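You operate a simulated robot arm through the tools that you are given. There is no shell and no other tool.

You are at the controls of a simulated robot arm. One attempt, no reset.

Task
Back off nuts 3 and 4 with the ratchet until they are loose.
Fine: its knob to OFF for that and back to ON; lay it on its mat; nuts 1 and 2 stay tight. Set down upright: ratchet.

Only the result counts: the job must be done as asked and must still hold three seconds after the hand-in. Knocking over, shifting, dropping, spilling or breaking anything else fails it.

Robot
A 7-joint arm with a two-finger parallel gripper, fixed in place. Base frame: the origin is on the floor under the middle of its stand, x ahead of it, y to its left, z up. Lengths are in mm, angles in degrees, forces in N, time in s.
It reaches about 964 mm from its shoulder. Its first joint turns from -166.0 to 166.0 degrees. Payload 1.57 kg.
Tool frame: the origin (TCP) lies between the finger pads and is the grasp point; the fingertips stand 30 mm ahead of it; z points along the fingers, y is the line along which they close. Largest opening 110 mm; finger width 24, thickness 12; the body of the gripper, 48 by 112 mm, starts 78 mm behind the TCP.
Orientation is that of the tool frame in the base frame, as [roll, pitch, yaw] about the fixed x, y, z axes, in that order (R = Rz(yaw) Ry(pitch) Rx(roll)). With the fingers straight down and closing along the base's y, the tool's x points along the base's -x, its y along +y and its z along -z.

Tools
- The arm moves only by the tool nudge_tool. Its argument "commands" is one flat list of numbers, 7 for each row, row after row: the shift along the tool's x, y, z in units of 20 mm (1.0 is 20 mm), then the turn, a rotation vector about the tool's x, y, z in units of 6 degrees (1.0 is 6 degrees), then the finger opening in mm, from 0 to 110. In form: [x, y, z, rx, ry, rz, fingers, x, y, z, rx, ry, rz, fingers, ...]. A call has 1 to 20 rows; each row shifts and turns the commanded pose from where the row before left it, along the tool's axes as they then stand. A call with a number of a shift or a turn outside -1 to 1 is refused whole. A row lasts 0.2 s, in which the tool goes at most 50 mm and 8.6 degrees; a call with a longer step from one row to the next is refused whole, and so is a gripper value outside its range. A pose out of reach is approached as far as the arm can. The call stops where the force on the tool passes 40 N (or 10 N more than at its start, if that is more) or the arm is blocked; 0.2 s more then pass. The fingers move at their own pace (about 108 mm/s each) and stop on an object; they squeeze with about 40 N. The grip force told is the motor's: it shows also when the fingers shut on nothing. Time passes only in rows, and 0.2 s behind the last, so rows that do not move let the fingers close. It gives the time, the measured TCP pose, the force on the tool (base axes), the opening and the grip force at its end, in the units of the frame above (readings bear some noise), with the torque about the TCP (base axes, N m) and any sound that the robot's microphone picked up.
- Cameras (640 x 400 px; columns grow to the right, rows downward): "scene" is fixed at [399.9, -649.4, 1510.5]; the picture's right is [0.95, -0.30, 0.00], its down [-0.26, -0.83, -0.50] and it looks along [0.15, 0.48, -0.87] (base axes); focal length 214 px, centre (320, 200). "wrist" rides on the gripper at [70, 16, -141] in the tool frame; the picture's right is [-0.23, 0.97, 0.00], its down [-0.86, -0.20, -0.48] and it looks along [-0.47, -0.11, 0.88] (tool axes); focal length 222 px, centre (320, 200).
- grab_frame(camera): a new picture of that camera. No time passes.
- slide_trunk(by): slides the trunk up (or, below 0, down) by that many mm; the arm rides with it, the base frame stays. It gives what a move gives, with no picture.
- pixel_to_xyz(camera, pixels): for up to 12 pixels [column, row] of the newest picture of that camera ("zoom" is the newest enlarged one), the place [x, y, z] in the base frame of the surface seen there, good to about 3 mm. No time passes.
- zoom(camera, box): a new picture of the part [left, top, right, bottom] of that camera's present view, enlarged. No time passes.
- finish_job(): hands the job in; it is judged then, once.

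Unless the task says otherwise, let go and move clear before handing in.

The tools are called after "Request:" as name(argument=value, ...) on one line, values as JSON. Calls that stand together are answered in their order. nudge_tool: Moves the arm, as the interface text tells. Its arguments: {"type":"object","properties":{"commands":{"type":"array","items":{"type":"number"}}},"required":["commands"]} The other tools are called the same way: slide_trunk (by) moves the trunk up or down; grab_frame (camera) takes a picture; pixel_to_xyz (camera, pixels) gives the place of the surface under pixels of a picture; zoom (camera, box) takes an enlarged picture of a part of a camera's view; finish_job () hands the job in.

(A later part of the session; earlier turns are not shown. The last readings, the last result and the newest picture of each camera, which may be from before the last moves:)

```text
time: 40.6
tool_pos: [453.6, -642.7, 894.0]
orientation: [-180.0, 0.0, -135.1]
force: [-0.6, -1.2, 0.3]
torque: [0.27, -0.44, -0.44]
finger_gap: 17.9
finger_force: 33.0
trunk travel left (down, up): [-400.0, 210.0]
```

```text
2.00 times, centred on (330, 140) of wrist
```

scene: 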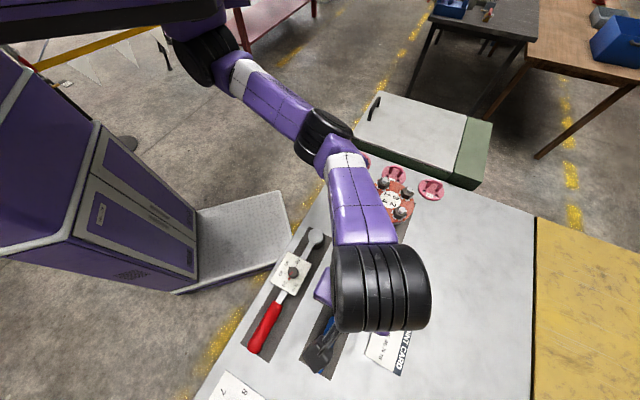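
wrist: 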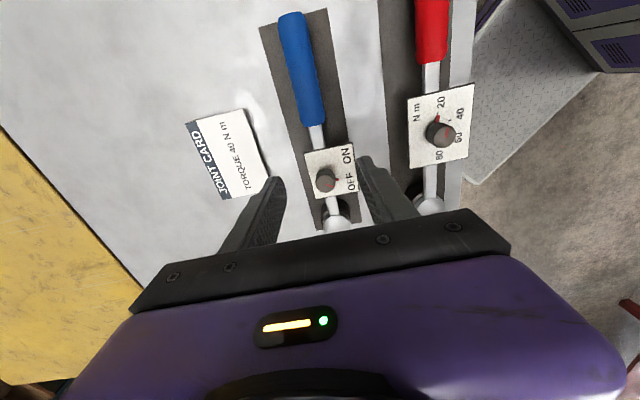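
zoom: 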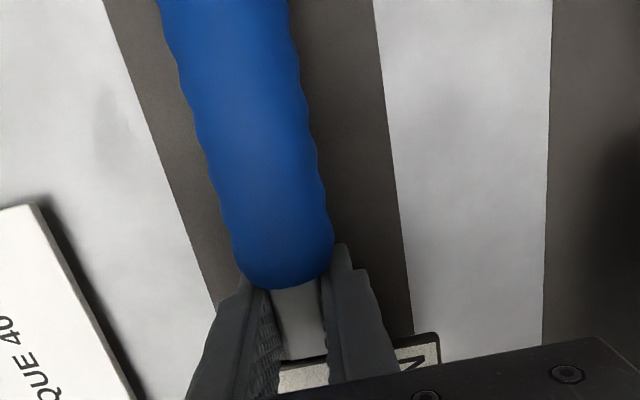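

Grip is 17.9 mm at 33 N on the shaft. I'll lift slowly by about 12 mm and check for tilt.

Request:
nudge_tool(commands=[0, 0, -0.05, 0, 0, 0, 5, 0, 0, -0.1, 0, 0, 0, 5, 0, 0, -0.15, 0, 0, 0, 5, 0, 0, -0.15, 0, 0, 0, 5, 0, 0, -0.1, 0, 0, 0, 5, 0, 0, -0.05, 0, 0, 0, 5, 0, 0, 0, 0, 0, 0, 5])

Request:
zoom(camera="scene", box=[270, 210, 430, 380])

Request:
zoom(camera="wrist", box=[220, 0, 440, 240])

```text
time: 42.2
tool_pos: [455.1, -642.9, 905.5]
orientation: [180.0, -0.1, -135.0]
force: [0.7, -0.3, -6.3]
torque: [-0.07, 0.06, -0.02]
finger_gap: 18.0
finger_force: 32.4
trunk travel left (down, up): [-400.0, 210.0]
```

```text
2.35 times, centred on (350, 295) of scene
```

zoom: 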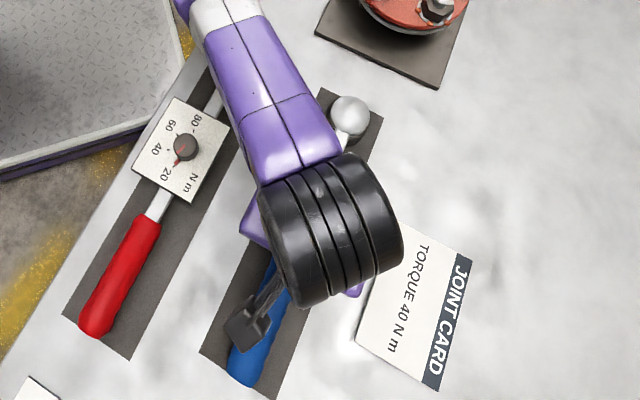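

```text
1.67 times, centred on (330, 120) of wrist
```

zoom: 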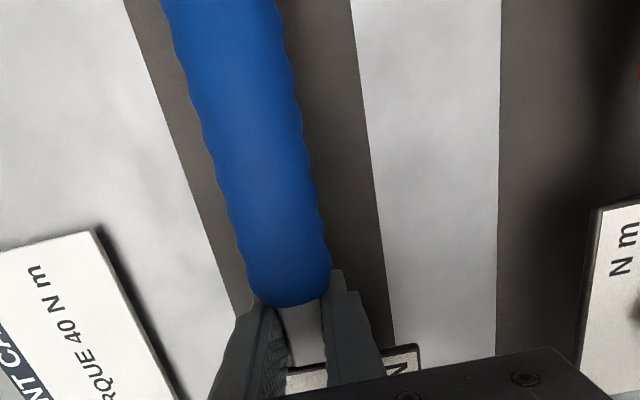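

The load is 6.3 N with only about 0.09 N·m about the TCP, so the centre of mass is close to the grip. I'll lift to about z=1055 to clear everything.

Request:
nudge_tool(commands=[0, 0, -0.1, 0, 0, 0, 5, 0, 0, -0.3, 0, 0, 0, 5, 0, 0, -0.5, 0, 0, 0, 5, 0, 0, -0.6, 0, 0, 0, 5, 0, 0, -0.7, 0, 0, 0, 5, 0, 0, -0.8, 0, 0, 0, 5, 0, 0, -0.8, 0, 0, 0, 5, 0, 0, -0.8, 0, 0, 0, 5, 0, 0, -0.8, 0, 0, 0, 5, 0, 0, -0.7, 0, 0, 0, 5, 0, 0, -0.6, 0, 0, 0, 5, 0, 0, -0.5, 0, 0, 0, 5, 0, 0, -0.3, 0, 0, 0, 5, 0, 0, -0.1, 0, 0, 0, 5, 0, 0, 0, 0, 0, 0, 5])

Request:
zoom(camera="scene", box=[250, 180, 450, 380])

Request:
zoom(camera="wrist", box=[220, 0, 440, 240])

```text
time: 45.4
tool_pos: [454.1, -642.8, 1056.3]
orientation: [-179.9, 0.1, -134.9]
force: [-0.1, 0.6, -6.5]
torque: [-0.06, 0.04, -0.01]
finger_gap: 17.9
finger_force: 32.5
trunk travel left (down, up): [-400.0, 210.0]
```

```text
2.00 times, centred on (350, 280) of scene
```

zoom: 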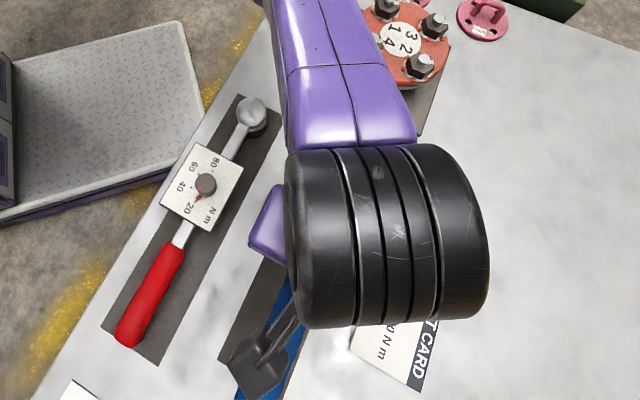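

```text
1.67 times, centred on (330, 120) of wrist
```

zoom: 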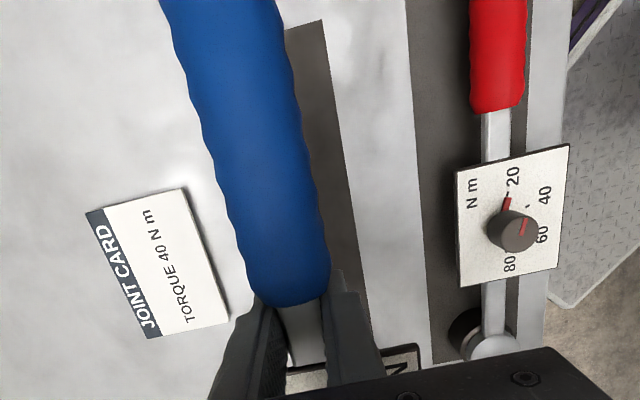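

The ratchet is fully lifted at 6.5 N and looks level. I'll check its pitch from the handle's top heights and see if I can spot the head.

Request:
pixel_to_xyz(camera="zoom", pixels=[[290, 285], [270, 200], [250, 100], [230, 20], [300, 315], [305, 340], [310, 355]])

Request:
grab_frame(camera="scene")

```text
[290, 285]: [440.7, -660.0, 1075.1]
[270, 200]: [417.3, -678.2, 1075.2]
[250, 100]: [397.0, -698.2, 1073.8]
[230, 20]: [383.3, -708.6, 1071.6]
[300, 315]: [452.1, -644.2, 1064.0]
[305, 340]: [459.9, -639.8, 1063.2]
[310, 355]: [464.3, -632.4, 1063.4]
```

```text
taken
```

scene: 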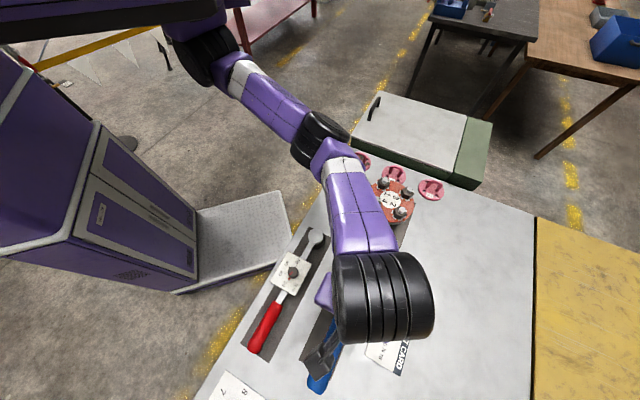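

The ratchet is level within about 2°. I'll rise a bit, turn it 60° clockwise in the air, then carry it toward nut 4.

Request:
nudge_tool(commands=[0, 0, -0.07, 0, 0, 0.3, 5, 0, 0, -0.07, 0, 0, 0.6, 5, 0, 0, -0.07, 0, 0, 0.8, 5, 0, 0, -0.07, 0, 0, 0.8, 5, 0, 0, -0.07, 0, 0, 0.8, 5, 0, 0, -0.07, 0, 0, 0.8, 5, 0, 0, -0.07, 0, 0, 0.8, 5, 0, 0, -0.07, 0, 0, 0.8, 5, 0, 0, -0.07, 0, 0, 0.8, 5, 0, 0, -0.07, 0, 0, 0.8, 5, 0, 0, -0.07, 0, 0, 0.8, 5, 0, 0, -0.07, 0, 0, 0.8, 5, 0, 0, -0.07, 0, 0, 0.6, 5, 0, 0, -0.07, 0, 0, 0.4, 5, 0, 0, 0, 0, 0, 0.12, 5, 0, 0, 0, 0, 0, 0, 5])

Request:
nudge_tool(commands=[0.019, 0.2, 0, 0, 0, 0, 5, 0.038, 0.4, 0, 0, 0, 0, 5, 0.057, 0.6, 0, 0, 0, 0, 5, 0.071, 0.75, 0, 0, 0, 0, 5, 0.08, 0.85, 0, 0, 0, 0, 5, 0.08, 0.85, 0, 0, 0, 0, 5, 0.08, 0.85, 0, 0, 0, 0, 5, 0.08, 0.85, 0, 0, 0, 0, 5, 0.08, 0.85, 0, 0, 0, 0, 5, 0.08, 0.85, 0, 0, 0, 0, 5, 0.08, 0.85, 0, 0, 0, 0, 5, 0.08, 0.85, 0, 0, 0, 0, 5, 0.08, 0.85, 0, 0, 0, 0, 5, 0.08, 0.85, 0, 0, 0, 0, 5, 0.08, 0.85, 0, 0, 0, 0, 5, 0.076, 0.8, 0, 0, 0, 0, 5, 0.066, 0.7, 0, 0, 0, 0, 5, 0.052, 0.55, 0, 0, 0, 0, 5, 0.038, 0.4, 0, 0, 0, 0, 5, 0.029, 0.31, 0, 0, 0, 0, 5])

Request:
grab_frame(camera="scene")

Request:
zoom(camera="scene", box=[310, 130, 450, 250])

```text
time: 48.8
tool_pos: [454.9, -642.6, 1077.2]
orientation: [-179.9, 0.0, 164.9]
force: [-1.1, -0.1, -8.1]
torque: [-0.03, 0.1, 0.0]
finger_gap: 18.0
finger_force: 32.7
trunk travel left (down, up): [-400.0, 210.0]
```

```text
time: 53.0
tool_pos: [501.7, -364.0, 1078.3]
orientation: [179.9, 0.0, 164.9]
force: [-0.7, -0.4, -7.0]
torque: [0.04, 0.05, 0.0]
finger_gap: 17.9
finger_force: 32.6
trunk travel left (down, up): [-400.0, 210.0]
```

```text
taken
```

scene: 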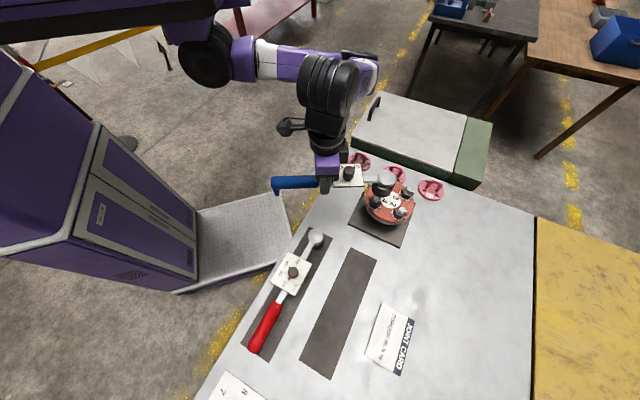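

```text
3.33 times, centred on (380, 190) of scene
```

zoom: 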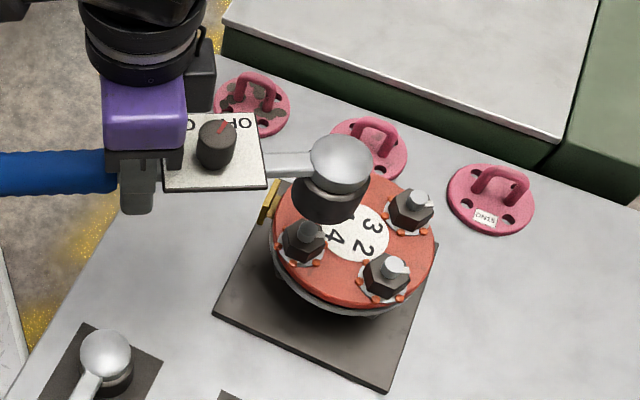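

The ratchet head hovers near nut 4 in the scene zoom, with the dome at (340,160). I'll measure the dome to check the predicted head position of (648.2,-402.9).

Request:
pixel_to_xyz(camera="zoom", pixels=[[340, 160], [313, 160], [368, 160], [340, 138], [342, 183], [325, 210], [350, 205], [280, 165], [300, 165], [260, 170], [165, 185], [200, 115]])

Request:
zoom(camera="scene", box=[360, 160, 420, 220])

```text
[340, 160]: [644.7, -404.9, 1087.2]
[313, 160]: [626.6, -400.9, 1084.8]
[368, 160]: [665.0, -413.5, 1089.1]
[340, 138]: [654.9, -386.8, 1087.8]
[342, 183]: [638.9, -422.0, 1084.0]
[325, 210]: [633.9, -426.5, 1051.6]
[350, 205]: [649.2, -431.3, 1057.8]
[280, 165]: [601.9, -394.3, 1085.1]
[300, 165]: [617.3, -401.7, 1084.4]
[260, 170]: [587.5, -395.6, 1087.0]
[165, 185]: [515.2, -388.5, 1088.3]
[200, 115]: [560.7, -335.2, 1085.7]
```

```text
6.67 times, centred on (390, 190) of scene
```

zoom: 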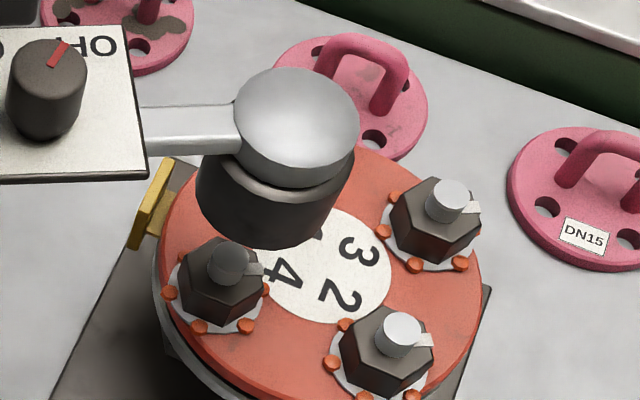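

The dome centre measures about (646.5,-405), roughly 2 mm from nut 4 by this camera. I'll measure the studs in the same view to cancel camera bias.

Request:
pixel_to_xyz(camera="zoom", pixels=[[229, 258], [214, 258], [243, 258], [453, 196], [438, 196], [468, 196], [453, 184], [402, 330], [387, 330], [417, 330], [402, 345], [297, 120]])

Request:
pixel_to_xyz(camera="zoom", pixels=[[237, 125], [357, 125], [297, 72], [297, 175], [255, 90], [340, 90], [250, 160], [345, 160], [297, 100], [297, 145]])

```text
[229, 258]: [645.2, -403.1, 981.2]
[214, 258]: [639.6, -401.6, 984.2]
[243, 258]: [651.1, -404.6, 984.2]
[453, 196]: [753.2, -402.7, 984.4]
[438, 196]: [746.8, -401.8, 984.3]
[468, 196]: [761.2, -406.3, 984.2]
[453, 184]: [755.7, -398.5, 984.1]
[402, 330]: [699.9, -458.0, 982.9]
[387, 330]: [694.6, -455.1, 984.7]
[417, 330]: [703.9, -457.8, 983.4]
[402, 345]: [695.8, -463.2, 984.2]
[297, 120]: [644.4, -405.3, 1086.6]
```

```text
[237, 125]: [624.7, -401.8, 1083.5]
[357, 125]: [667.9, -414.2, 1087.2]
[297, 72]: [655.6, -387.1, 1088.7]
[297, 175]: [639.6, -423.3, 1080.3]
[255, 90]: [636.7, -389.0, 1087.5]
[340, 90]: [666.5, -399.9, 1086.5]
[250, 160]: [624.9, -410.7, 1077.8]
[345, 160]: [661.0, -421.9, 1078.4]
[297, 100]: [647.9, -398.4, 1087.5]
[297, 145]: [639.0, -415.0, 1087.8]
```

Head and stud agree within about 2 mm. I'll lower so the socket is just above the stud top (TCP z≈1036) and compare again visually.

Request:
nudge_tool(commands=[0, 0, 0.1, 0, 0, 0, 5, 0, 0, 0.25, 0, 0, 0, 5, 0, 0, 0.35, 0, 0, 0, 5, 0, 0, 0.4, 0, 0, 0, 5, 0, 0, 0.4, 0, 0, 0, 5, 0, 0, 0.3, 0, 0, 0, 5, 0, 0, 0.2, 0, 0, 0, 5, 0, 0, 0.1, 0, 0, 0, 5, 0, 0, 0, 0, 0, 0, 5])

Request:
zoom(camera="scene", box=[360, 160, 420, 220])

Request:
grab_frame(camera="wrist")

```text
time: 55.0
tool_pos: [502.4, -365.1, 1034.7]
orientation: [179.9, 0.0, 165.0]
force: [0.3, 0.5, -6.0]
torque: [0.01, 0.06, 0.05]
finger_gap: 17.7
finger_force: 33.4
trunk travel left (down, up): [-400.0, 210.0]
```

```text
6.67 times, centred on (390, 190) of scene
```

zoom: 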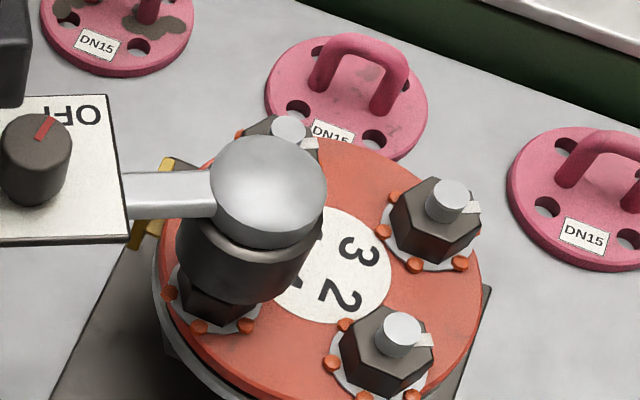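

```text
taken
```

wrist: 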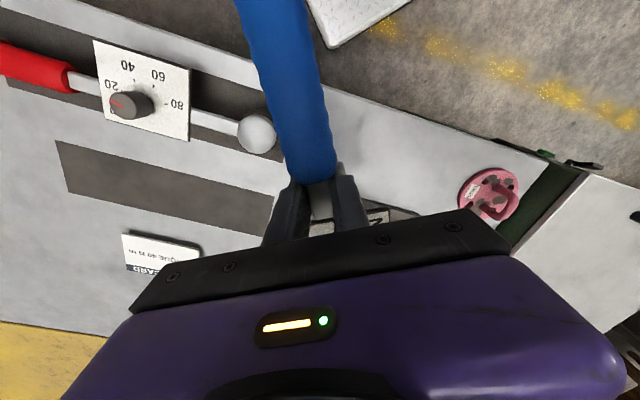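

The socket is visually centred over nut 4 (dome at about (267,180), predicted (265,174)). I'll lower gently in small steps and watch the force.

Request:
nudge_tool(commands=[0, 0, 0.1, 0, 0, 0, 5, 0, 0, 0.15, 0, 0, 0, 5, 0, 0, 0.15, 0, 0, 0, 5, 0, 0, 0.15, 0, 0, 0, 5, 0, 0, 0.1, 0, 0, 0, 5, 0, 0, 0, 0, 0, 0, 5])

Request:
zoom(camera="scene", box=[360, 160, 420, 220])

```text
time: 56.4
tool_pos: [501.7, -364.4, 1022.3]
orientation: [180.0, -0.1, 164.9]
force: [-0.6, -0.1, -7.0]
torque: [0.03, 0.06, -0.02]
finger_gap: 17.9
finger_force: 32.2
trunk travel left (down, up): [-400.0, 210.0]
```

```text
6.67 times, centred on (390, 190) of scene
```

zoom: 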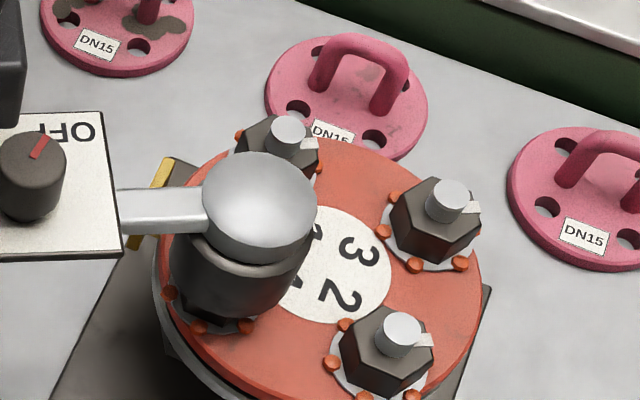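

No contact yet, and the socket rim is at about z=978, already around the stud. I'll continue down in small steps.

Request:
nudge_tool(commands=[0, 0, 0.08, 0, 0, 0, 5, 0, 0, 0.1, 0, 0, 0, 5, 0, 0, 0.1, 0, 0, 0, 5, 0, 0, 0.1, 0, 0, 0, 5, 0, 0, 0.08, 0, 0, 0, 5, 0, 0, 0, 0, 0, 0, 5])

Request:
zoom(camera="scene", box=[360, 160, 420, 220])

```text
time: 57.8
tool_pos: [503.8, -364.9, 1013.1]
orientation: [-180.0, 0.0, 164.9]
force: [0.0, 0.7, -7.1]
torque: [0.01, 0.1, -0.03]
finger_gap: 17.8
finger_force: 32.6
trunk travel left (down, up): [-400.0, 210.0]
```

```text
6.67 times, centred on (390, 190) of scene
```

zoom: 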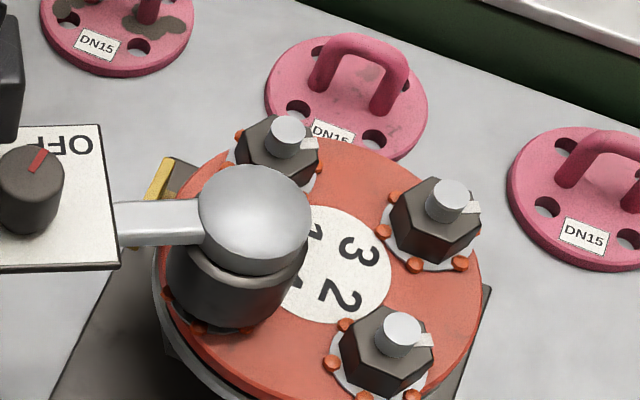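

Still no contact at TCP z=1013, with the socket rim about 3 mm below the nut top, so it is slipping over the hex. I'll continue down.

Request:
nudge_tool(commands=[0, 0, 0.08, 0, 0, 0, 5, 0, 0, 0.1, 0, 0, 0, 5, 0, 0, 0.1, 0, 0, 0, 5, 0, 0, 0.08, 0, 0, 0, 5, 0, 0, 0, 0, 0, 0, 5])

Request:
nudge_tool(commands=[0, 0, 0.08, 0, 0, 0, 5, 0, 0, 0.1, 0, 0, 0, 5, 0, 0, 0.1, 0, 0, 0, 5, 0, 0, 0, 0, 0, 0, 5])

Request:
zoom(camera="scene", box=[360, 160, 420, 220])

```text
time: 59.0
tool_pos: [502.4, -364.8, 1005.9]
orientation: [-180.0, 0.1, 164.9]
force: [-0.5, 0.2, -6.6]
torque: [0.03, 0.11, 0.0]
finger_gap: 18.0
finger_force: 32.8
trunk travel left (down, up): [-400.0, 210.0]
```

```text
time: 60.0
tool_pos: [502.5, -364.9, 1000.5]
orientation: [-180.0, 0.0, 164.9]
force: [0.7, -1.0, -6.3]
torque: [0.0, 0.11, -0.01]
finger_gap: 18.1
finger_force: 32.3
trunk travel left (down, up): [-400.0, 210.0]
```

```text
6.67 times, centred on (390, 190) of scene
```

zoom: 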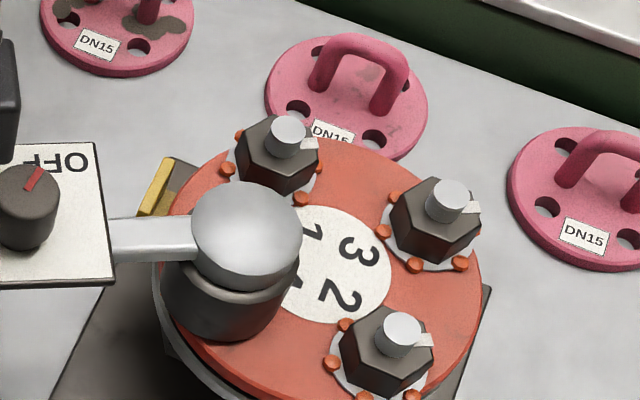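

Socket rim is at about z=956, close to the washer. I'll lower a few more millimetres to find the seat.

Request:
nudge_tool(commands=[0, 0, 0.06, 0, 0, 0, 5, 0, 0, 0.06, 0, 0, 0, 5, 0, 0, 0, 0, 0, 0, 5])

Request:
nudge_tool(commands=[0, 0, 0.06, 0, 0, 0, 5, 0, 0, 0, 0, 0, 0, 5])

```text
time: 60.8
tool_pos: [500.9, -364.2, 997.9]
orientation: [-180.0, 0.0, 164.8]
force: [-0.4, 0.1, -7.8]
torque: [0.01, 0.1, 0.01]
finger_gap: 18.2
finger_force: 32.3
trunk travel left (down, up): [-400.0, 210.0]
```

```text
time: 61.4
tool_pos: [503.1, -364.0, 997.5]
orientation: [-180.0, 0.0, 164.9]
force: [-0.5, 0.3, -6.6]
torque: [0.0, 0.07, -0.01]
finger_gap: 18.1
finger_force: 32.6
trunk travel left (down, up): [-400.0, 210.0]
```

Request:
nudge_tool(commands=[0, 0, 0.06, 0, 0, 0, 5, 0, 0, 0.06, 0, 0, 0, 5, 0, 0, 0, 0, 0, 0, 5])

Request:
zoom(camera="scene", box=[360, 160, 420, 220])

```text
time: 62.2
tool_pos: [503.5, -362.6, 994.7]
orientation: [180.0, 0.0, 164.9]
force: [-2.2, -0.4, 1.6]
torque: [-0.25, -1.0, -0.11]
finger_gap: 17.9
finger_force: 32.2
trunk travel left (down, up): [-400.0, 210.0]
```

```text
6.67 times, centred on (390, 190) of scene
```

zoom: 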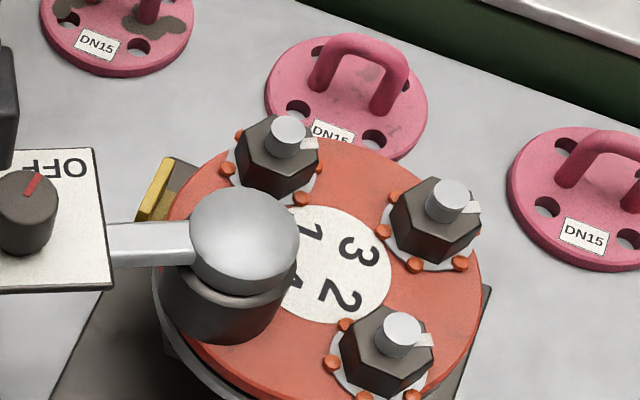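

Contact: the vertical load changed by +8 N with torque from the head, so the socket is seated on nut 4. Now a small counter-clockwise arc about the nut (2° per row) to test the drive.

Request:
nudge_tool(commands=[-0.001, -0.133, 0, 0, 0, -0.167, 5, -0.0046, -0.265, 0, 0, 0, -0.333, 5, -0.0046, -0.265, 0, 0, 0, -0.333, 5, -0.0046, -0.265, 0, 0, 0, -0.333, 5])

Request:
zoom(camera="scene", box=[340, 150, 430, 230])

```text
time: 63.2
tool_pos: [499.0, -382.1, 994.2]
orientation: [-180.0, -0.1, 171.9]
force: [-0.6, 0.4, -1.7]
torque: [-0.07, -0.55, -0.5]
finger_gap: 17.9
finger_force: 32.7
trunk travel left (down, up): [-400.0, 210.0]
```

```text
5.00 times, centred on (385, 190) of scene
```

zoom: 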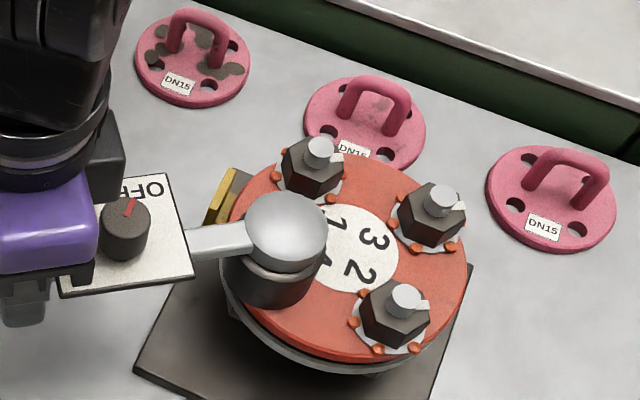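

The handle swung 7° with only -0.5 N·m of resistance. I'll continue the arc and watch for torque build-up or sound.

Request:
nudge_tool(commands=[-0.0046, -0.265, 0, 0, 0, -0.333, 5, -0.0046, -0.265, 0, 0, 0, -0.333, 5, -0.0046, -0.265, 0, 0, 0, -0.333, 5, -0.0046, -0.265, 0, 0, 0, -0.333, 5])

Request:
nudge_tool(commands=[-0.0046, -0.265, 0, 0, 0, -0.333, 5, -0.0046, -0.265, 0, 0, 0, -0.333, 5, -0.0046, -0.265, 0, 0, 0, -0.333, 5, -0.0046, -0.265, 0, 0, 0, -0.333, 5])

Request:
zoom(camera="scene", box=[340, 150, 430, 230])

```text
time: 64.2
tool_pos: [495.8, -403.5, 994.8]
orientation: [179.9, 0.0, 179.9]
force: [-0.3, 0.2, -6.7]
torque: [-0.01, 0.06, -0.39]
finger_gap: 18.0
finger_force: 33.1
trunk travel left (down, up): [-400.0, 210.0]
```

```text
time: 65.2
tool_pos: [497.3, -424.9, 995.5]
orientation: [-180.0, 0.0, -172.0]
force: [0.3, 0.5, -7.7]
torque: [0.01, 0.08, -0.18]
finger_gap: 17.9
finger_force: 33.5
trunk travel left (down, up): [-400.0, 210.0]
```

```text
5.00 times, centred on (385, 190) of scene
```

zoom: 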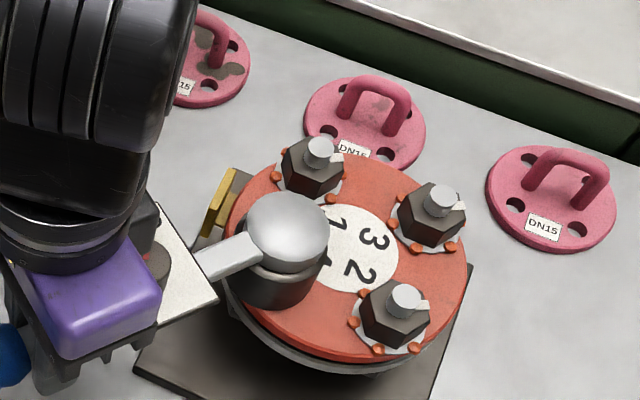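

Torque fell to about -0.2 N·m at 188°, so I can't yet tell whether the nut is turning. I'll continue the stroke to about 240°, then lift off and inspect the witness mark.

Request:
nudge_tool(commands=[-0.0104, -0.398, 0, 0, 0, -0.5, 5, -0.0104, -0.398, 0, 0, 0, -0.5, 5, -0.0104, -0.398, 0, 0, 0, -0.5, 5, -0.0104, -0.398, 0, 0, 0, -0.5, 5, -0.0104, -0.398, 0, 0, 0, -0.5, 5, -0.0104, -0.398, 0, 0, 0, -0.5, 5, -0.0104, -0.398, 0, 0, 0, -0.5, 5, -0.0104, -0.398, 0, 0, 0, -0.5, 5])

Request:
nudge_tool(commands=[-0.0104, -0.398, 0, 0, 0, -0.5, 5, -0.0104, -0.398, 0, 0, 0, -0.5, 5, -0.0104, -0.398, 0, 0, 0, -0.5, 5, -0.0104, -0.398, 0, 0, 0, -0.5, 5, -0.0104, -0.398, 0, 0, 0, -0.5, 5, -0.0104, -0.398, 0, 0, 0, -0.5, 5, -0.0104, -0.398, 0, 0, 0, -0.5, 5, -0.0104, -0.398, 0, 0, 0, -0.5, 5])

Request:
zoom(camera="scene", box=[340, 150, 430, 230])

```text
time: 67.0
tool_pos: [520.2, -484.2, 995.2]
orientation: [179.9, 0.0, -148.1]
force: [-0.2, 0.4, -7.3]
torque: [-0.07, 0.04, 0.02]
finger_gap: 17.9
finger_force: 32.5
trunk travel left (down, up): [-400.0, 210.0]
```

```text
time: 68.8
tool_pos: [563.9, -529.9, 994.0]
orientation: [-179.9, 0.0, -124.1]
force: [0.6, 0.2, -7.4]
torque: [0.01, -0.01, 0.0]
finger_gap: 17.7
finger_force: 32.5
trunk travel left (down, up): [-400.0, 210.0]
```

```text
5.00 times, centred on (385, 190) of scene
```

zoom: 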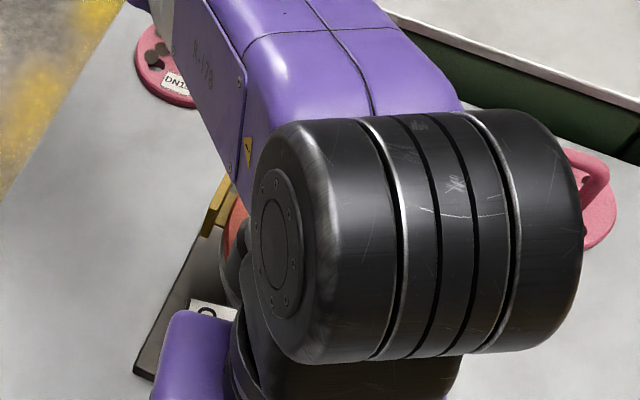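

Resistance faded from 0.5 to about 0 N·m over the stroke, which is what a nut losing preload would do. I'll lift the socket straight off and inspect nut 4's mark.

Request:
nudge_tool(commands=[0, 0, -0.1, 0, 0, 0, 5, 0, 0, -0.2, 0, 0, 0, 5, 0, 0, -0.3, 0, 0, 0, 5, 0, 0, -0.4, 0, 0, 0, 5, 0, 0, -0.5, 0, 0, 0, 5, 0, 0, -0.5, 0, 0, 0, 5, 0, 0, -0.5, 0, 0, 0, 5, 0, 0, -0.4, 0, 0, 0, 5, 0, 0, -0.4, 0, 0, 0, 5, 0, 0, -0.3, 0, 0, 0, 5, 0, 0, -0.2, 0, 0, 0, 5, 0, 0, -0.1, 0, 0, 0, 5])

Request:
grab_frame(camera="scene")

Request:
grab_frame(camera="wrist")

```text
time: 71.4
tool_pos: [564.3, -529.2, 1072.8]
orientation: [180.0, 0.0, -124.1]
force: [-0.9, -0.1, -7.5]
torque: [-0.08, 0.06, 0.0]
finger_gap: 18.0
finger_force: 33.0
trunk travel left (down, up): [-400.0, 210.0]
```

```text
taken
```

scene: 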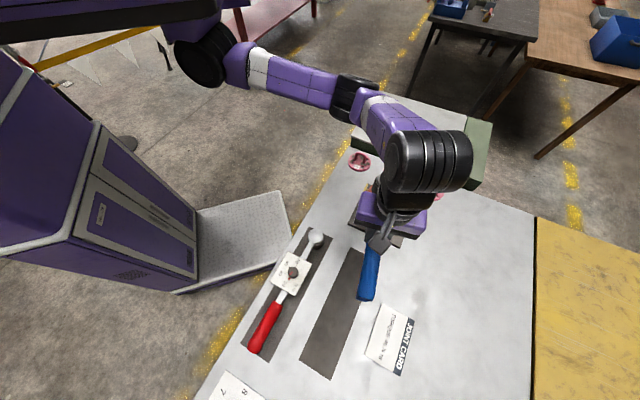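

```text
taken
```

wrist: 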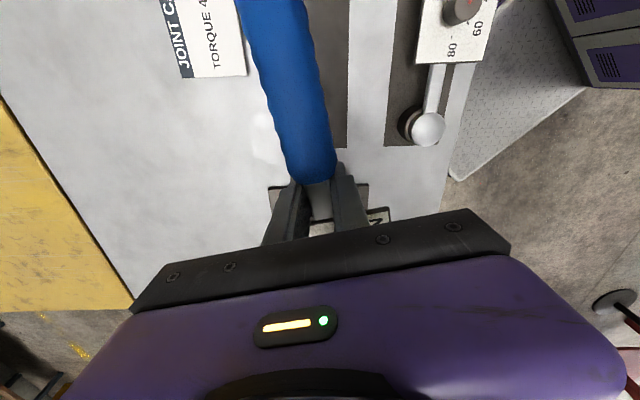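

I'll swing the ratchet clear, turning back to 165° and moving left, so that the scene camera can see nut 4.

Request:
nudge_tool(commands=[0, 0, 0, 0, 0, 0.3, 5, 0, 0, 0, 0, 0, 0.6, 5, 0, 0, 0, 0, 0, 0.8, 5, 0, 0, 0, 0, 0, 0.8, 5, 0, 0, 0, 0, 0, 0.8, 5, 0, 0, 0, 0, 0, 0.8, 5, 0, 0, 0, 0, 0, 0.8, 5, 0, 0, 0, 0, 0, 0.8, 5, 0, 0, 0, 0, 0, 0.8, 5, 0, 0, 0, 0, 0, 0.8, 5, 0, 0, 0, 0, 0, 0.8, 5, 0, 0, 0, 0, 0, 0.8, 5, 0, 0, 0, 0, 0, 0.8, 5, 0, 0, 0, 0, 0, 0.8, 5, 0, 0, 0, 0, 0, 0.7, 5, 0, 0, 0, 0, 0, 0.4, 5, 0, 0, 0, 0, 0, 0.22, 5])

Request:
nudge_tool(commands=[0.2, 0.145, 0, 0, 0, 0, 5, 0.4, 0.29, 0, 0, 0, 0, 5, 0.6, 0.435, 0, 0, 0, 0, 5, 0.8, 0.58, 0, 0, 0, 0, 5, 0.8, 0.58, 0, 0, 0, 0, 5, 0.8, 0.58, 0, 0, 0, 0, 5, 0.8, 0.58, 0, 0, 0, 0, 5, 0.8, 0.58, 0, 0, 0, 0, 5, 0.8, 0.58, 0, 0, 0, 0, 5, 0.8, 0.58, 0, 0, 0, 0, 5, 0.7, 0.507, 0, 0, 0, 0, 5, 0.5, 0.362, 0, 0, 0, 0, 5, 0.4, 0.29, 0, 0, 0, 0, 5, 0.2, 0.145, 0, 0, 0, 0, 5])

Request:
zoom(camera="scene", box=[360, 170, 420, 230])

Request:
grab_frame(camera="scene")

```text
time: 75.0
tool_pos: [564.4, -530.9, 1071.9]
orientation: [180.0, 0.0, 164.9]
force: [0.6, 0.1, -6.3]
torque: [0.0, 0.08, 0.0]
finger_gap: 17.8
finger_force: 32.8
trunk travel left (down, up): [-400.0, 210.0]
```

```text
time: 78.0
tool_pos: [431.2, -364.2, 1073.0]
orientation: [179.8, 0.0, 164.9]
force: [1.2, -0.8, -7.4]
torque: [0.0, 0.1, 0.0]
finger_gap: 17.8
finger_force: 32.2
trunk travel left (down, up): [-400.0, 210.0]
```

```text
6.67 times, centred on (390, 200) of scene
```

zoom: 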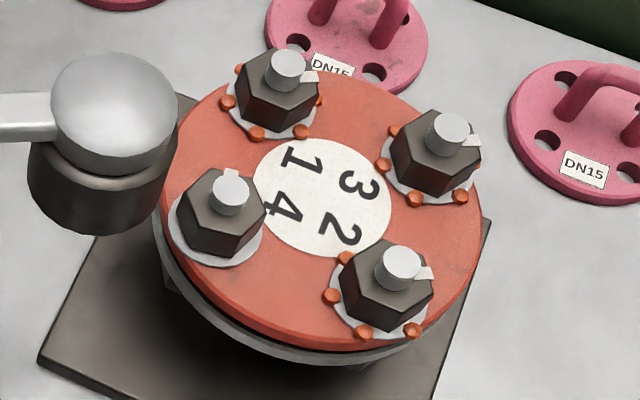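

```text
taken
```

scene: 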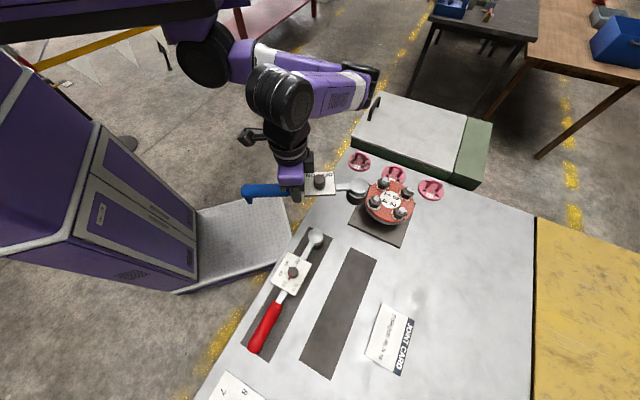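

Nut 4's witness mark has turned from pointing right to pointing up, about 75°, and the orange tension dots around it are gone, so nut 4 is loose. Nuts 1, 2 and 3 are unchanged. Now I'll move over nut 3.

Request:
nudge_tool(commands=[-0.2, 0.054, 0, 0, 0, 0, 5, -0.4, 0.107, 0, 0, 0, 0, 5, -0.6, 0.161, 0, 0, 0, 0, 5, -0.8, 0.214, 0, 0, 0, 0, 5, -0.8, 0.214, 0, 0, 0, 0, 5, -0.8, 0.214, 0, 0, 0, 0, 5, -0.8, 0.214, 0, 0, 0, 0, 5, -0.8, 0.214, 0, 0, 0, 0, 5, -0.8, 0.214, 0, 0, 0, 0, 5, -0.8, 0.214, 0, 0, 0, 0, 5, -0.7, 0.188, 0, 0, 0, 0, 5, -0.5, 0.134, 0, 0, 0, 0, 5, -0.3, 0.08, 0, 0, 0, 0, 5, -0.17, 0.046, 0, 0, 0, 0, 5, 0, 0, 0, 0, 0, 0, 5])

Request:
zoom(camera="scene", box=[360, 150, 430, 220])

```text
time: 81.2
tool_pos: [606.4, -364.9, 1072.5]
orientation: [180.0, 0.0, 164.9]
force: [0.0, 0.4, -7.4]
torque: [0.0, 0.08, 0.0]
finger_gap: 17.7
finger_force: 32.4
trunk travel left (down, up): [-400.0, 210.0]
```

```text
5.71 times, centred on (395, 185) of scene
```

zoom: 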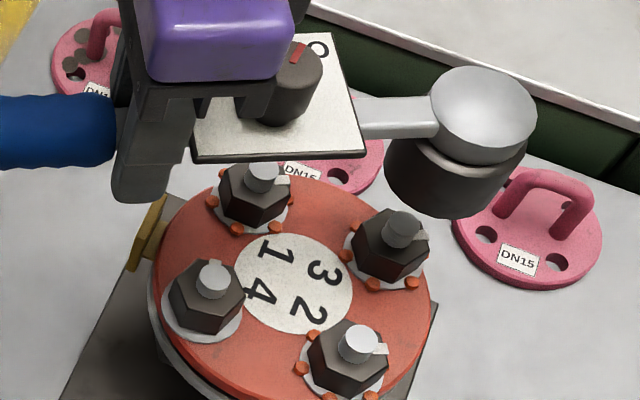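

The head is hovering near nut 3. I'll measure the dome to verify alignment with nut 3 at (753.4,-402.8).

Request:
pixel_to_xyz(camera="zoom", pixels=[[485, 110], [435, 115], [533, 115], [483, 70], [485, 158], [450, 85], [515, 85], [445, 145], [525, 145], [404, 228], [390, 228], [420, 228]])

```text
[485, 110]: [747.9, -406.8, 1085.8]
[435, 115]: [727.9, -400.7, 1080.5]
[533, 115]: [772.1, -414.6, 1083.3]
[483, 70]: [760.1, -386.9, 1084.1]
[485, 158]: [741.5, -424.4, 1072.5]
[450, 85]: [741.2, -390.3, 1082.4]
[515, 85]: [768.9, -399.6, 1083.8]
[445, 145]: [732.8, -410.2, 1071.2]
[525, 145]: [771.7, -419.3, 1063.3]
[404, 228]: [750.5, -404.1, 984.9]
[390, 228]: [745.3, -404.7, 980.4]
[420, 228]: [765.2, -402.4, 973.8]
```

The dome offset matches what it was over nut 4, where seating worked, so alignment is good. I'll descend in stages.

Request:
nudge_tool(commands=[0, 0, 0.1, 0, 0, 0, 5, 0, 0, 0.25, 0, 0, 0, 5, 0, 0, 0.35, 0, 0, 0, 5, 0, 0, 0.4, 0, 0, 0, 5, 0, 0, 0.4, 0, 0, 0, 5, 0, 0, 0.3, 0, 0, 0, 5, 0, 0, 0.25, 0, 0, 0, 5, 0, 0, 0.15, 0, 0, 0, 5, 0, 0, 0.1, 0, 0, 0, 5, 0, 0, 0, 0, 0, 0, 5])

Request:
zoom(camera="scene", box=[360, 150, 430, 220])

```text
time: 83.4
tool_pos: [606.1, -364.9, 1028.4]
orientation: [-179.9, 0.0, 165.0]
force: [-0.2, -0.9, -7.2]
torque: [0.02, 0.1, -0.01]
finger_gap: 18.1
finger_force: 32.7
trunk travel left (down, up): [-400.0, 210.0]
```

```text
5.71 times, centred on (395, 185) of scene
```

zoom: 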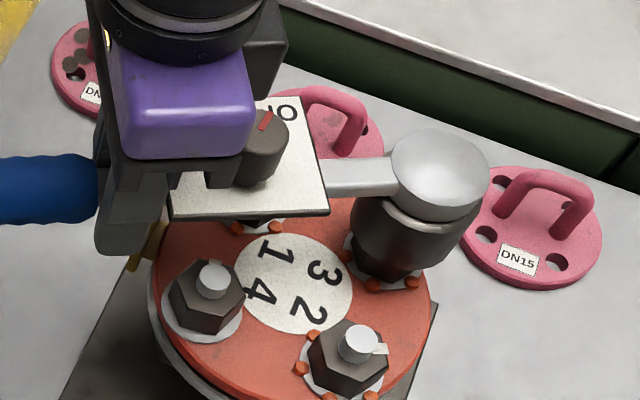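

The socket looks centred over nut 3, and the plate will pass about 15 mm above studs 1 and 4. I'll continue down.

Request:
nudge_tool(commands=[0, 0, 0.1, 0, 0, 0, 5, 0, 0, 0.12, 0, 0, 0, 5, 0, 0, 0.12, 0, 0, 0, 5, 0, 0, 0.12, 0, 0, 0, 5, 0, 0, 0.12, 0, 0, 0, 5, 0, 0, 0.12, 0, 0, 0, 5, 0, 0, 0.1, 0, 0, 0, 5, 0, 0, 0, 0, 0, 0, 5])

Request:
zoom(camera="scene", box=[360, 150, 430, 220])

```text
time: 85.2
tool_pos: [605.6, -365.8, 1010.2]
orientation: [180.0, 0.0, 165.0]
force: [-0.1, 0.5, -6.9]
torque: [-0.02, 0.08, -0.02]
finger_gap: 17.9
finger_force: 32.5
trunk travel left (down, up): [-400.0, 210.0]
```

```text
5.71 times, centred on (395, 185) of scene
```

zoom: 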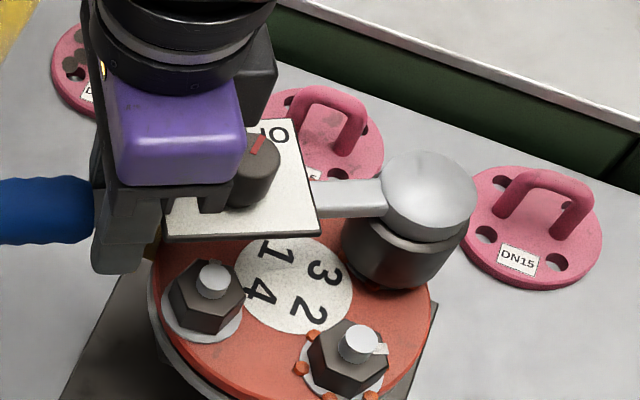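

No contact force at TCP z=1010, so the socket is sliding over nut 3's hex. I'll lower to the seat near z≈995 in small steps.

Request:
nudge_tool(commands=[0, 0, 0.1, 0, 0, 0, 5, 0, 0, 0.12, 0, 0, 0, 5, 0, 0, 0.12, 0, 0, 0, 5, 0, 0, 0.12, 0, 0, 0, 5, 0, 0, 0.1, 0, 0, 0, 5, 0, 0, 0, 0, 0, 0, 5])

Request:
nudge_tool(commands=[0, 0, 0.06, 0, 0, 0, 5, 0, 0, 0.06, 0, 0, 0, 5, 0, 0, 0, 0, 0, 0, 5])

```text
time: 86.6
tool_pos: [606.2, -365.8, 999.5]
orientation: [180.0, 0.0, 165.0]
force: [-0.7, 0.0, -7.0]
torque: [0.02, 0.08, -0.03]
finger_gap: 17.7
finger_force: 32.8
trunk travel left (down, up): [-400.0, 210.0]
```

```text
time: 87.4
tool_pos: [606.3, -364.6, 996.9]
orientation: [-180.0, 0.0, 165.0]
force: [-0.1, 0.6, -6.6]
torque: [-0.01, 0.07, 0.0]
finger_gap: 17.9
finger_force: 32.4
trunk travel left (down, up): [-400.0, 210.0]
```

Request:
nudge_tool(commands=[0, 0, 0.05, 0, 0, 0, 5, 0, 0, 0.04, 0, 0, 0, 5, 0, 0, 0, 0, 0, 0, 5])

Request:
zoom(camera="scene", box=[360, 150, 430, 220])

```text
time: 88.2
tool_pos: [606.4, -365.8, 994.7]
orientation: [180.0, 0.0, 165.0]
force: [-0.1, -0.3, -6.1]
torque: [0.01, 0.1, -0.01]
finger_gap: 17.9
finger_force: 32.7
trunk travel left (down, up): [-400.0, 210.0]
```

```text
5.71 times, centred on (395, 185) of scene
```

zoom: 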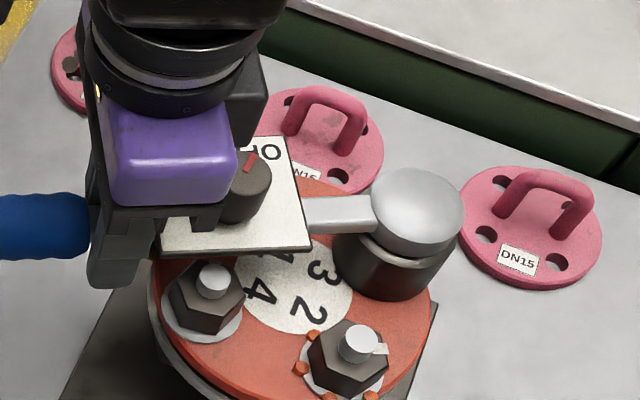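

The socket is fully over nut 3 (TCP z=994.7, level and with no side load). I'll begin the counter-clockwise arc about nut 3.

Request:
nudge_tool(commands=[-0.001, -0.133, 0, 0, 0, -0.167, 5, -0.0046, -0.265, 0, 0, 0, -0.333, 5, -0.0046, -0.265, 0, 0, 0, -0.333, 5, -0.0046, -0.265, 0, 0, 0, -0.333, 5])

Request:
nudge_tool(commands=[-0.0046, -0.265, 0, 0, 0, -0.333, 5, -0.0046, -0.265, 0, 0, 0, -0.333, 5, -0.0046, -0.265, 0, 0, 0, -0.333, 5, -0.0046, -0.265, 0, 0, 0, -0.333, 5])

Request:
zoom(camera="scene", box=[350, 140, 440, 230])

```text
time: 89.2
tool_pos: [602.5, -383.6, 993.9]
orientation: [-179.9, 0.0, 172.0]
force: [0.4, -0.9, -7.2]
torque: [0.01, 0.12, -0.52]
finger_gap: 17.9
finger_force: 32.6
trunk travel left (down, up): [-400.0, 210.0]
```

```text
time: 90.2
tool_pos: [600.5, -403.9, 995.6]
orientation: [-180.0, 0.0, -180.0]
force: [0.9, 0.7, -6.2]
torque: [-0.03, 0.11, -0.39]
finger_gap: 17.9
finger_force: 32.6
trunk travel left (down, up): [-400.0, 210.0]
```

```text
4.44 times, centred on (395, 185) of scene
```

zoom: 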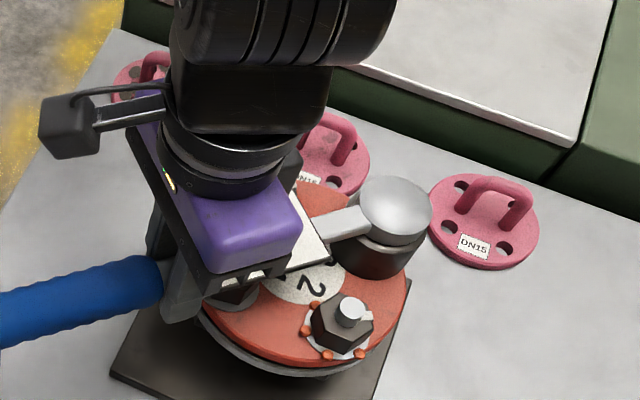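

The torque pattern (-0.52, then -0.39 N·m) matches nut 4's release. I'll continue the stroke to about 228–236°.

Request:
nudge_tool(commands=[-0.0104, -0.398, 0, 0, 0, -0.5, 5, -0.0104, -0.398, 0, 0, 0, -0.5, 5, -0.0104, -0.398, 0, 0, 0, -0.5, 5, -0.0104, -0.398, 0, 0, 0, -0.5, 5, -0.0104, -0.398, 0, 0, 0, -0.5, 5, -0.0104, -0.398, 0, 0, 0, -0.5, 5])

Request:
nudge_tool(commands=[-0.0104, -0.398, 0, 0, 0, -0.5, 5, -0.0104, -0.398, 0, 0, 0, -0.5, 5, -0.0104, -0.398, 0, 0, 0, -0.5, 5, -0.0104, -0.398, 0, 0, 0, -0.5, 5, -0.0104, -0.398, 0, 0, 0, -0.5, 5, -0.0104, -0.398, 0, 0, 0, -0.5, 5])

Request:
nudge_tool(commands=[-0.0104, -0.398, 0, 0, 0, -0.5, 5, -0.0104, -0.398, 0, 0, 0, -0.5, 5, -0.0104, -0.398, 0, 0, 0, -0.5, 5, -0.0104, -0.398, 0, 0, 0, -0.5, 5, -0.0104, -0.398, 0, 0, 0, -0.5, 5, -0.0104, -0.398, 0, 0, 0, -0.5, 5])

Request:
grab_frame(camera="scene")

```text
time: 91.6
tool_pos: [608.1, -452.6, 995.6]
orientation: [180.0, 0.0, -161.9]
force: [-0.2, -0.1, -8.0]
torque: [-0.06, 0.07, 0.03]
finger_gap: 18.0
finger_force: 32.5
trunk travel left (down, up): [-400.0, 210.0]
```

```text
time: 93.0
tool_pos: [630.6, -494.7, 993.6]
orientation: [180.0, 0.0, -143.9]
force: [0.3, -0.9, -8.0]
torque: [-0.06, 0.09, -0.04]
finger_gap: 18.0
finger_force: 32.8
trunk travel left (down, up): [-400.0, 210.0]
```

```text
time: 94.4
tool_pos: [663.0, -529.7, 994.4]
orientation: [179.9, 0.1, -126.0]
force: [0.1, 0.3, -6.0]
torque: [0.02, 0.02, -0.02]
finger_gap: 17.9
finger_force: 32.7
trunk travel left (down, up): [-400.0, 210.0]
```

```text
taken
```

scene: 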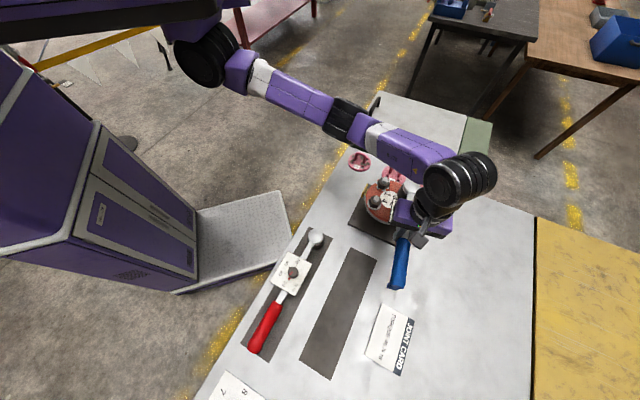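

The stroke is complete at 234° with no remaining resistance. I'll lift straight off nut 3.

Request:
nudge_tool(commands=[0, 0, -0.1, 0, 0, 0, 5, 0, 0, -0.2, 0, 0, 0, 5, 0, 0, -0.3, 0, 0, 0, 5, 0, 0, -0.4, 0, 0, 0, 5, 0, 0, -0.5, 0, 0, 0, 5, 0, 0, -0.5, 0, 0, 0, 5, 0, 0, -0.5, 0, 0, 0, 5, 0, 0, -0.4, 0, 0, 0, 5, 0, 0, -0.4, 0, 0, 0, 5, 0, 0, -0.3, 0, 0, 0, 5, 0, 0, -0.2, 0, 0, 0, 5, 0, 0, -0.1, 0, 0, 0, 5])

Request:
grab_frame(camera="scene")

```text
time: 97.0
tool_pos: [663.3, -528.8, 1072.7]
orientation: [-180.0, 0.0, -126.0]
force: [0.6, 0.5, -8.0]
torque: [-0.1, 0.04, 0.02]
finger_gap: 17.8
finger_force: 32.3
trunk travel left (down, up): [-400.0, 210.0]
```

```text
taken
```

scene: 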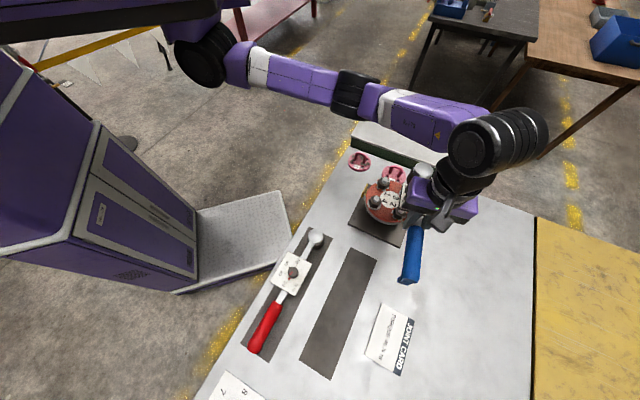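

Now I'll turn back to 225°, the original ratchet heading, and carry it above its mat. Then I'll inspect nut 3.

Request:
nudge_tool(commands=[0, 0, 0, 0, 0, 0.3, 5, 0, 0, 0, 0, 0, 0.5, 5, 0, 0, 0, 0, 0, 0.49, 5, 0, 0, 0, 0, 0, 0.2, 5])

Request:
nudge_tool(commands=[0.2, 0.059, 0, 0, 0, 0, 5, 0.4, 0.118, 0, 0, 0, 0, 5, 0.6, 0.177, 0, 0, 0, 0, 5, 0.8, 0.236, 0, 0, 0, 0, 5, 0.8, 0.236, 0, 0, 0, 0, 5, 0.8, 0.236, 0, 0, 0, 0, 5, 0.8, 0.236, 0, 0, 0, 0, 5, 0.8, 0.236, 0, 0, 0, 0, 5, 0.8, 0.236, 0, 0, 0, 0, 5, 0.8, 0.236, 0, 0, 0, 0, 5, 0.8, 0.236, 0, 0, 0, 0, 5, 0.8, 0.236, 0, 0, 0, 0, 5, 0.8, 0.236, 0, 0, 0, 0, 5, 0.7, 0.206, 0, 0, 0, 0, 5, 0.6, 0.177, 0, 0, 0, 0, 5, 0.4, 0.118, 0, 0, 0, 0, 5, 0.3, 0.088, 0, 0, 0, 0, 5, 0.2, 0.059, 0, 0, 0, 0, 5])

Request:
grab_frame(camera="scene")

Request:
zoom(camera="scene", box=[355, 165, 425, 230])

```text
time: 98.0
tool_pos: [663.6, -528.5, 1073.2]
orientation: [180.0, 0.0, -135.0]
force: [-0.6, -0.4, -7.7]
torque: [-0.06, 0.04, 0.01]
finger_gap: 17.8
finger_force: 32.3
trunk travel left (down, up): [-400.0, 210.0]
```

```text
time: 101.8
tool_pos: [454.2, -641.2, 1072.1]
orientation: [-180.0, 0.0, -134.9]
force: [1.0, 0.2, -6.3]
torque: [-0.09, 0.06, -0.04]
finger_gap: 17.8
finger_force: 32.8
trunk travel left (down, up): [-400.0, 210.0]
```

```text
taken
```

scene: 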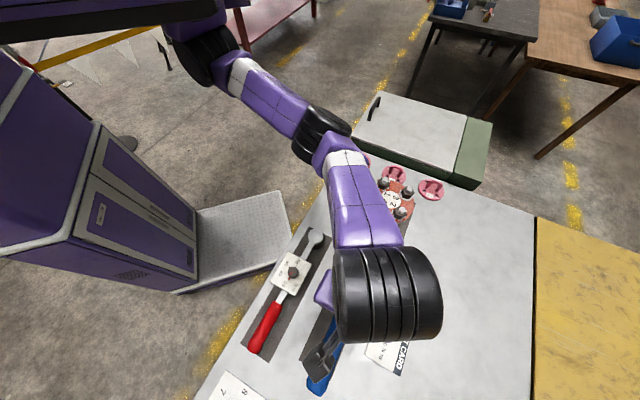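

```text
6.15 times, centred on (390, 198) of scene
```

zoom: 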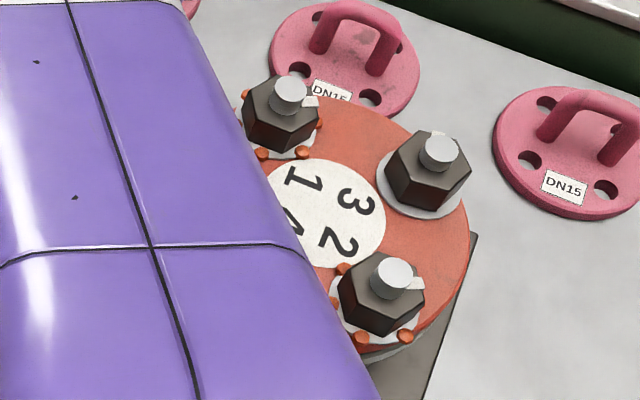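

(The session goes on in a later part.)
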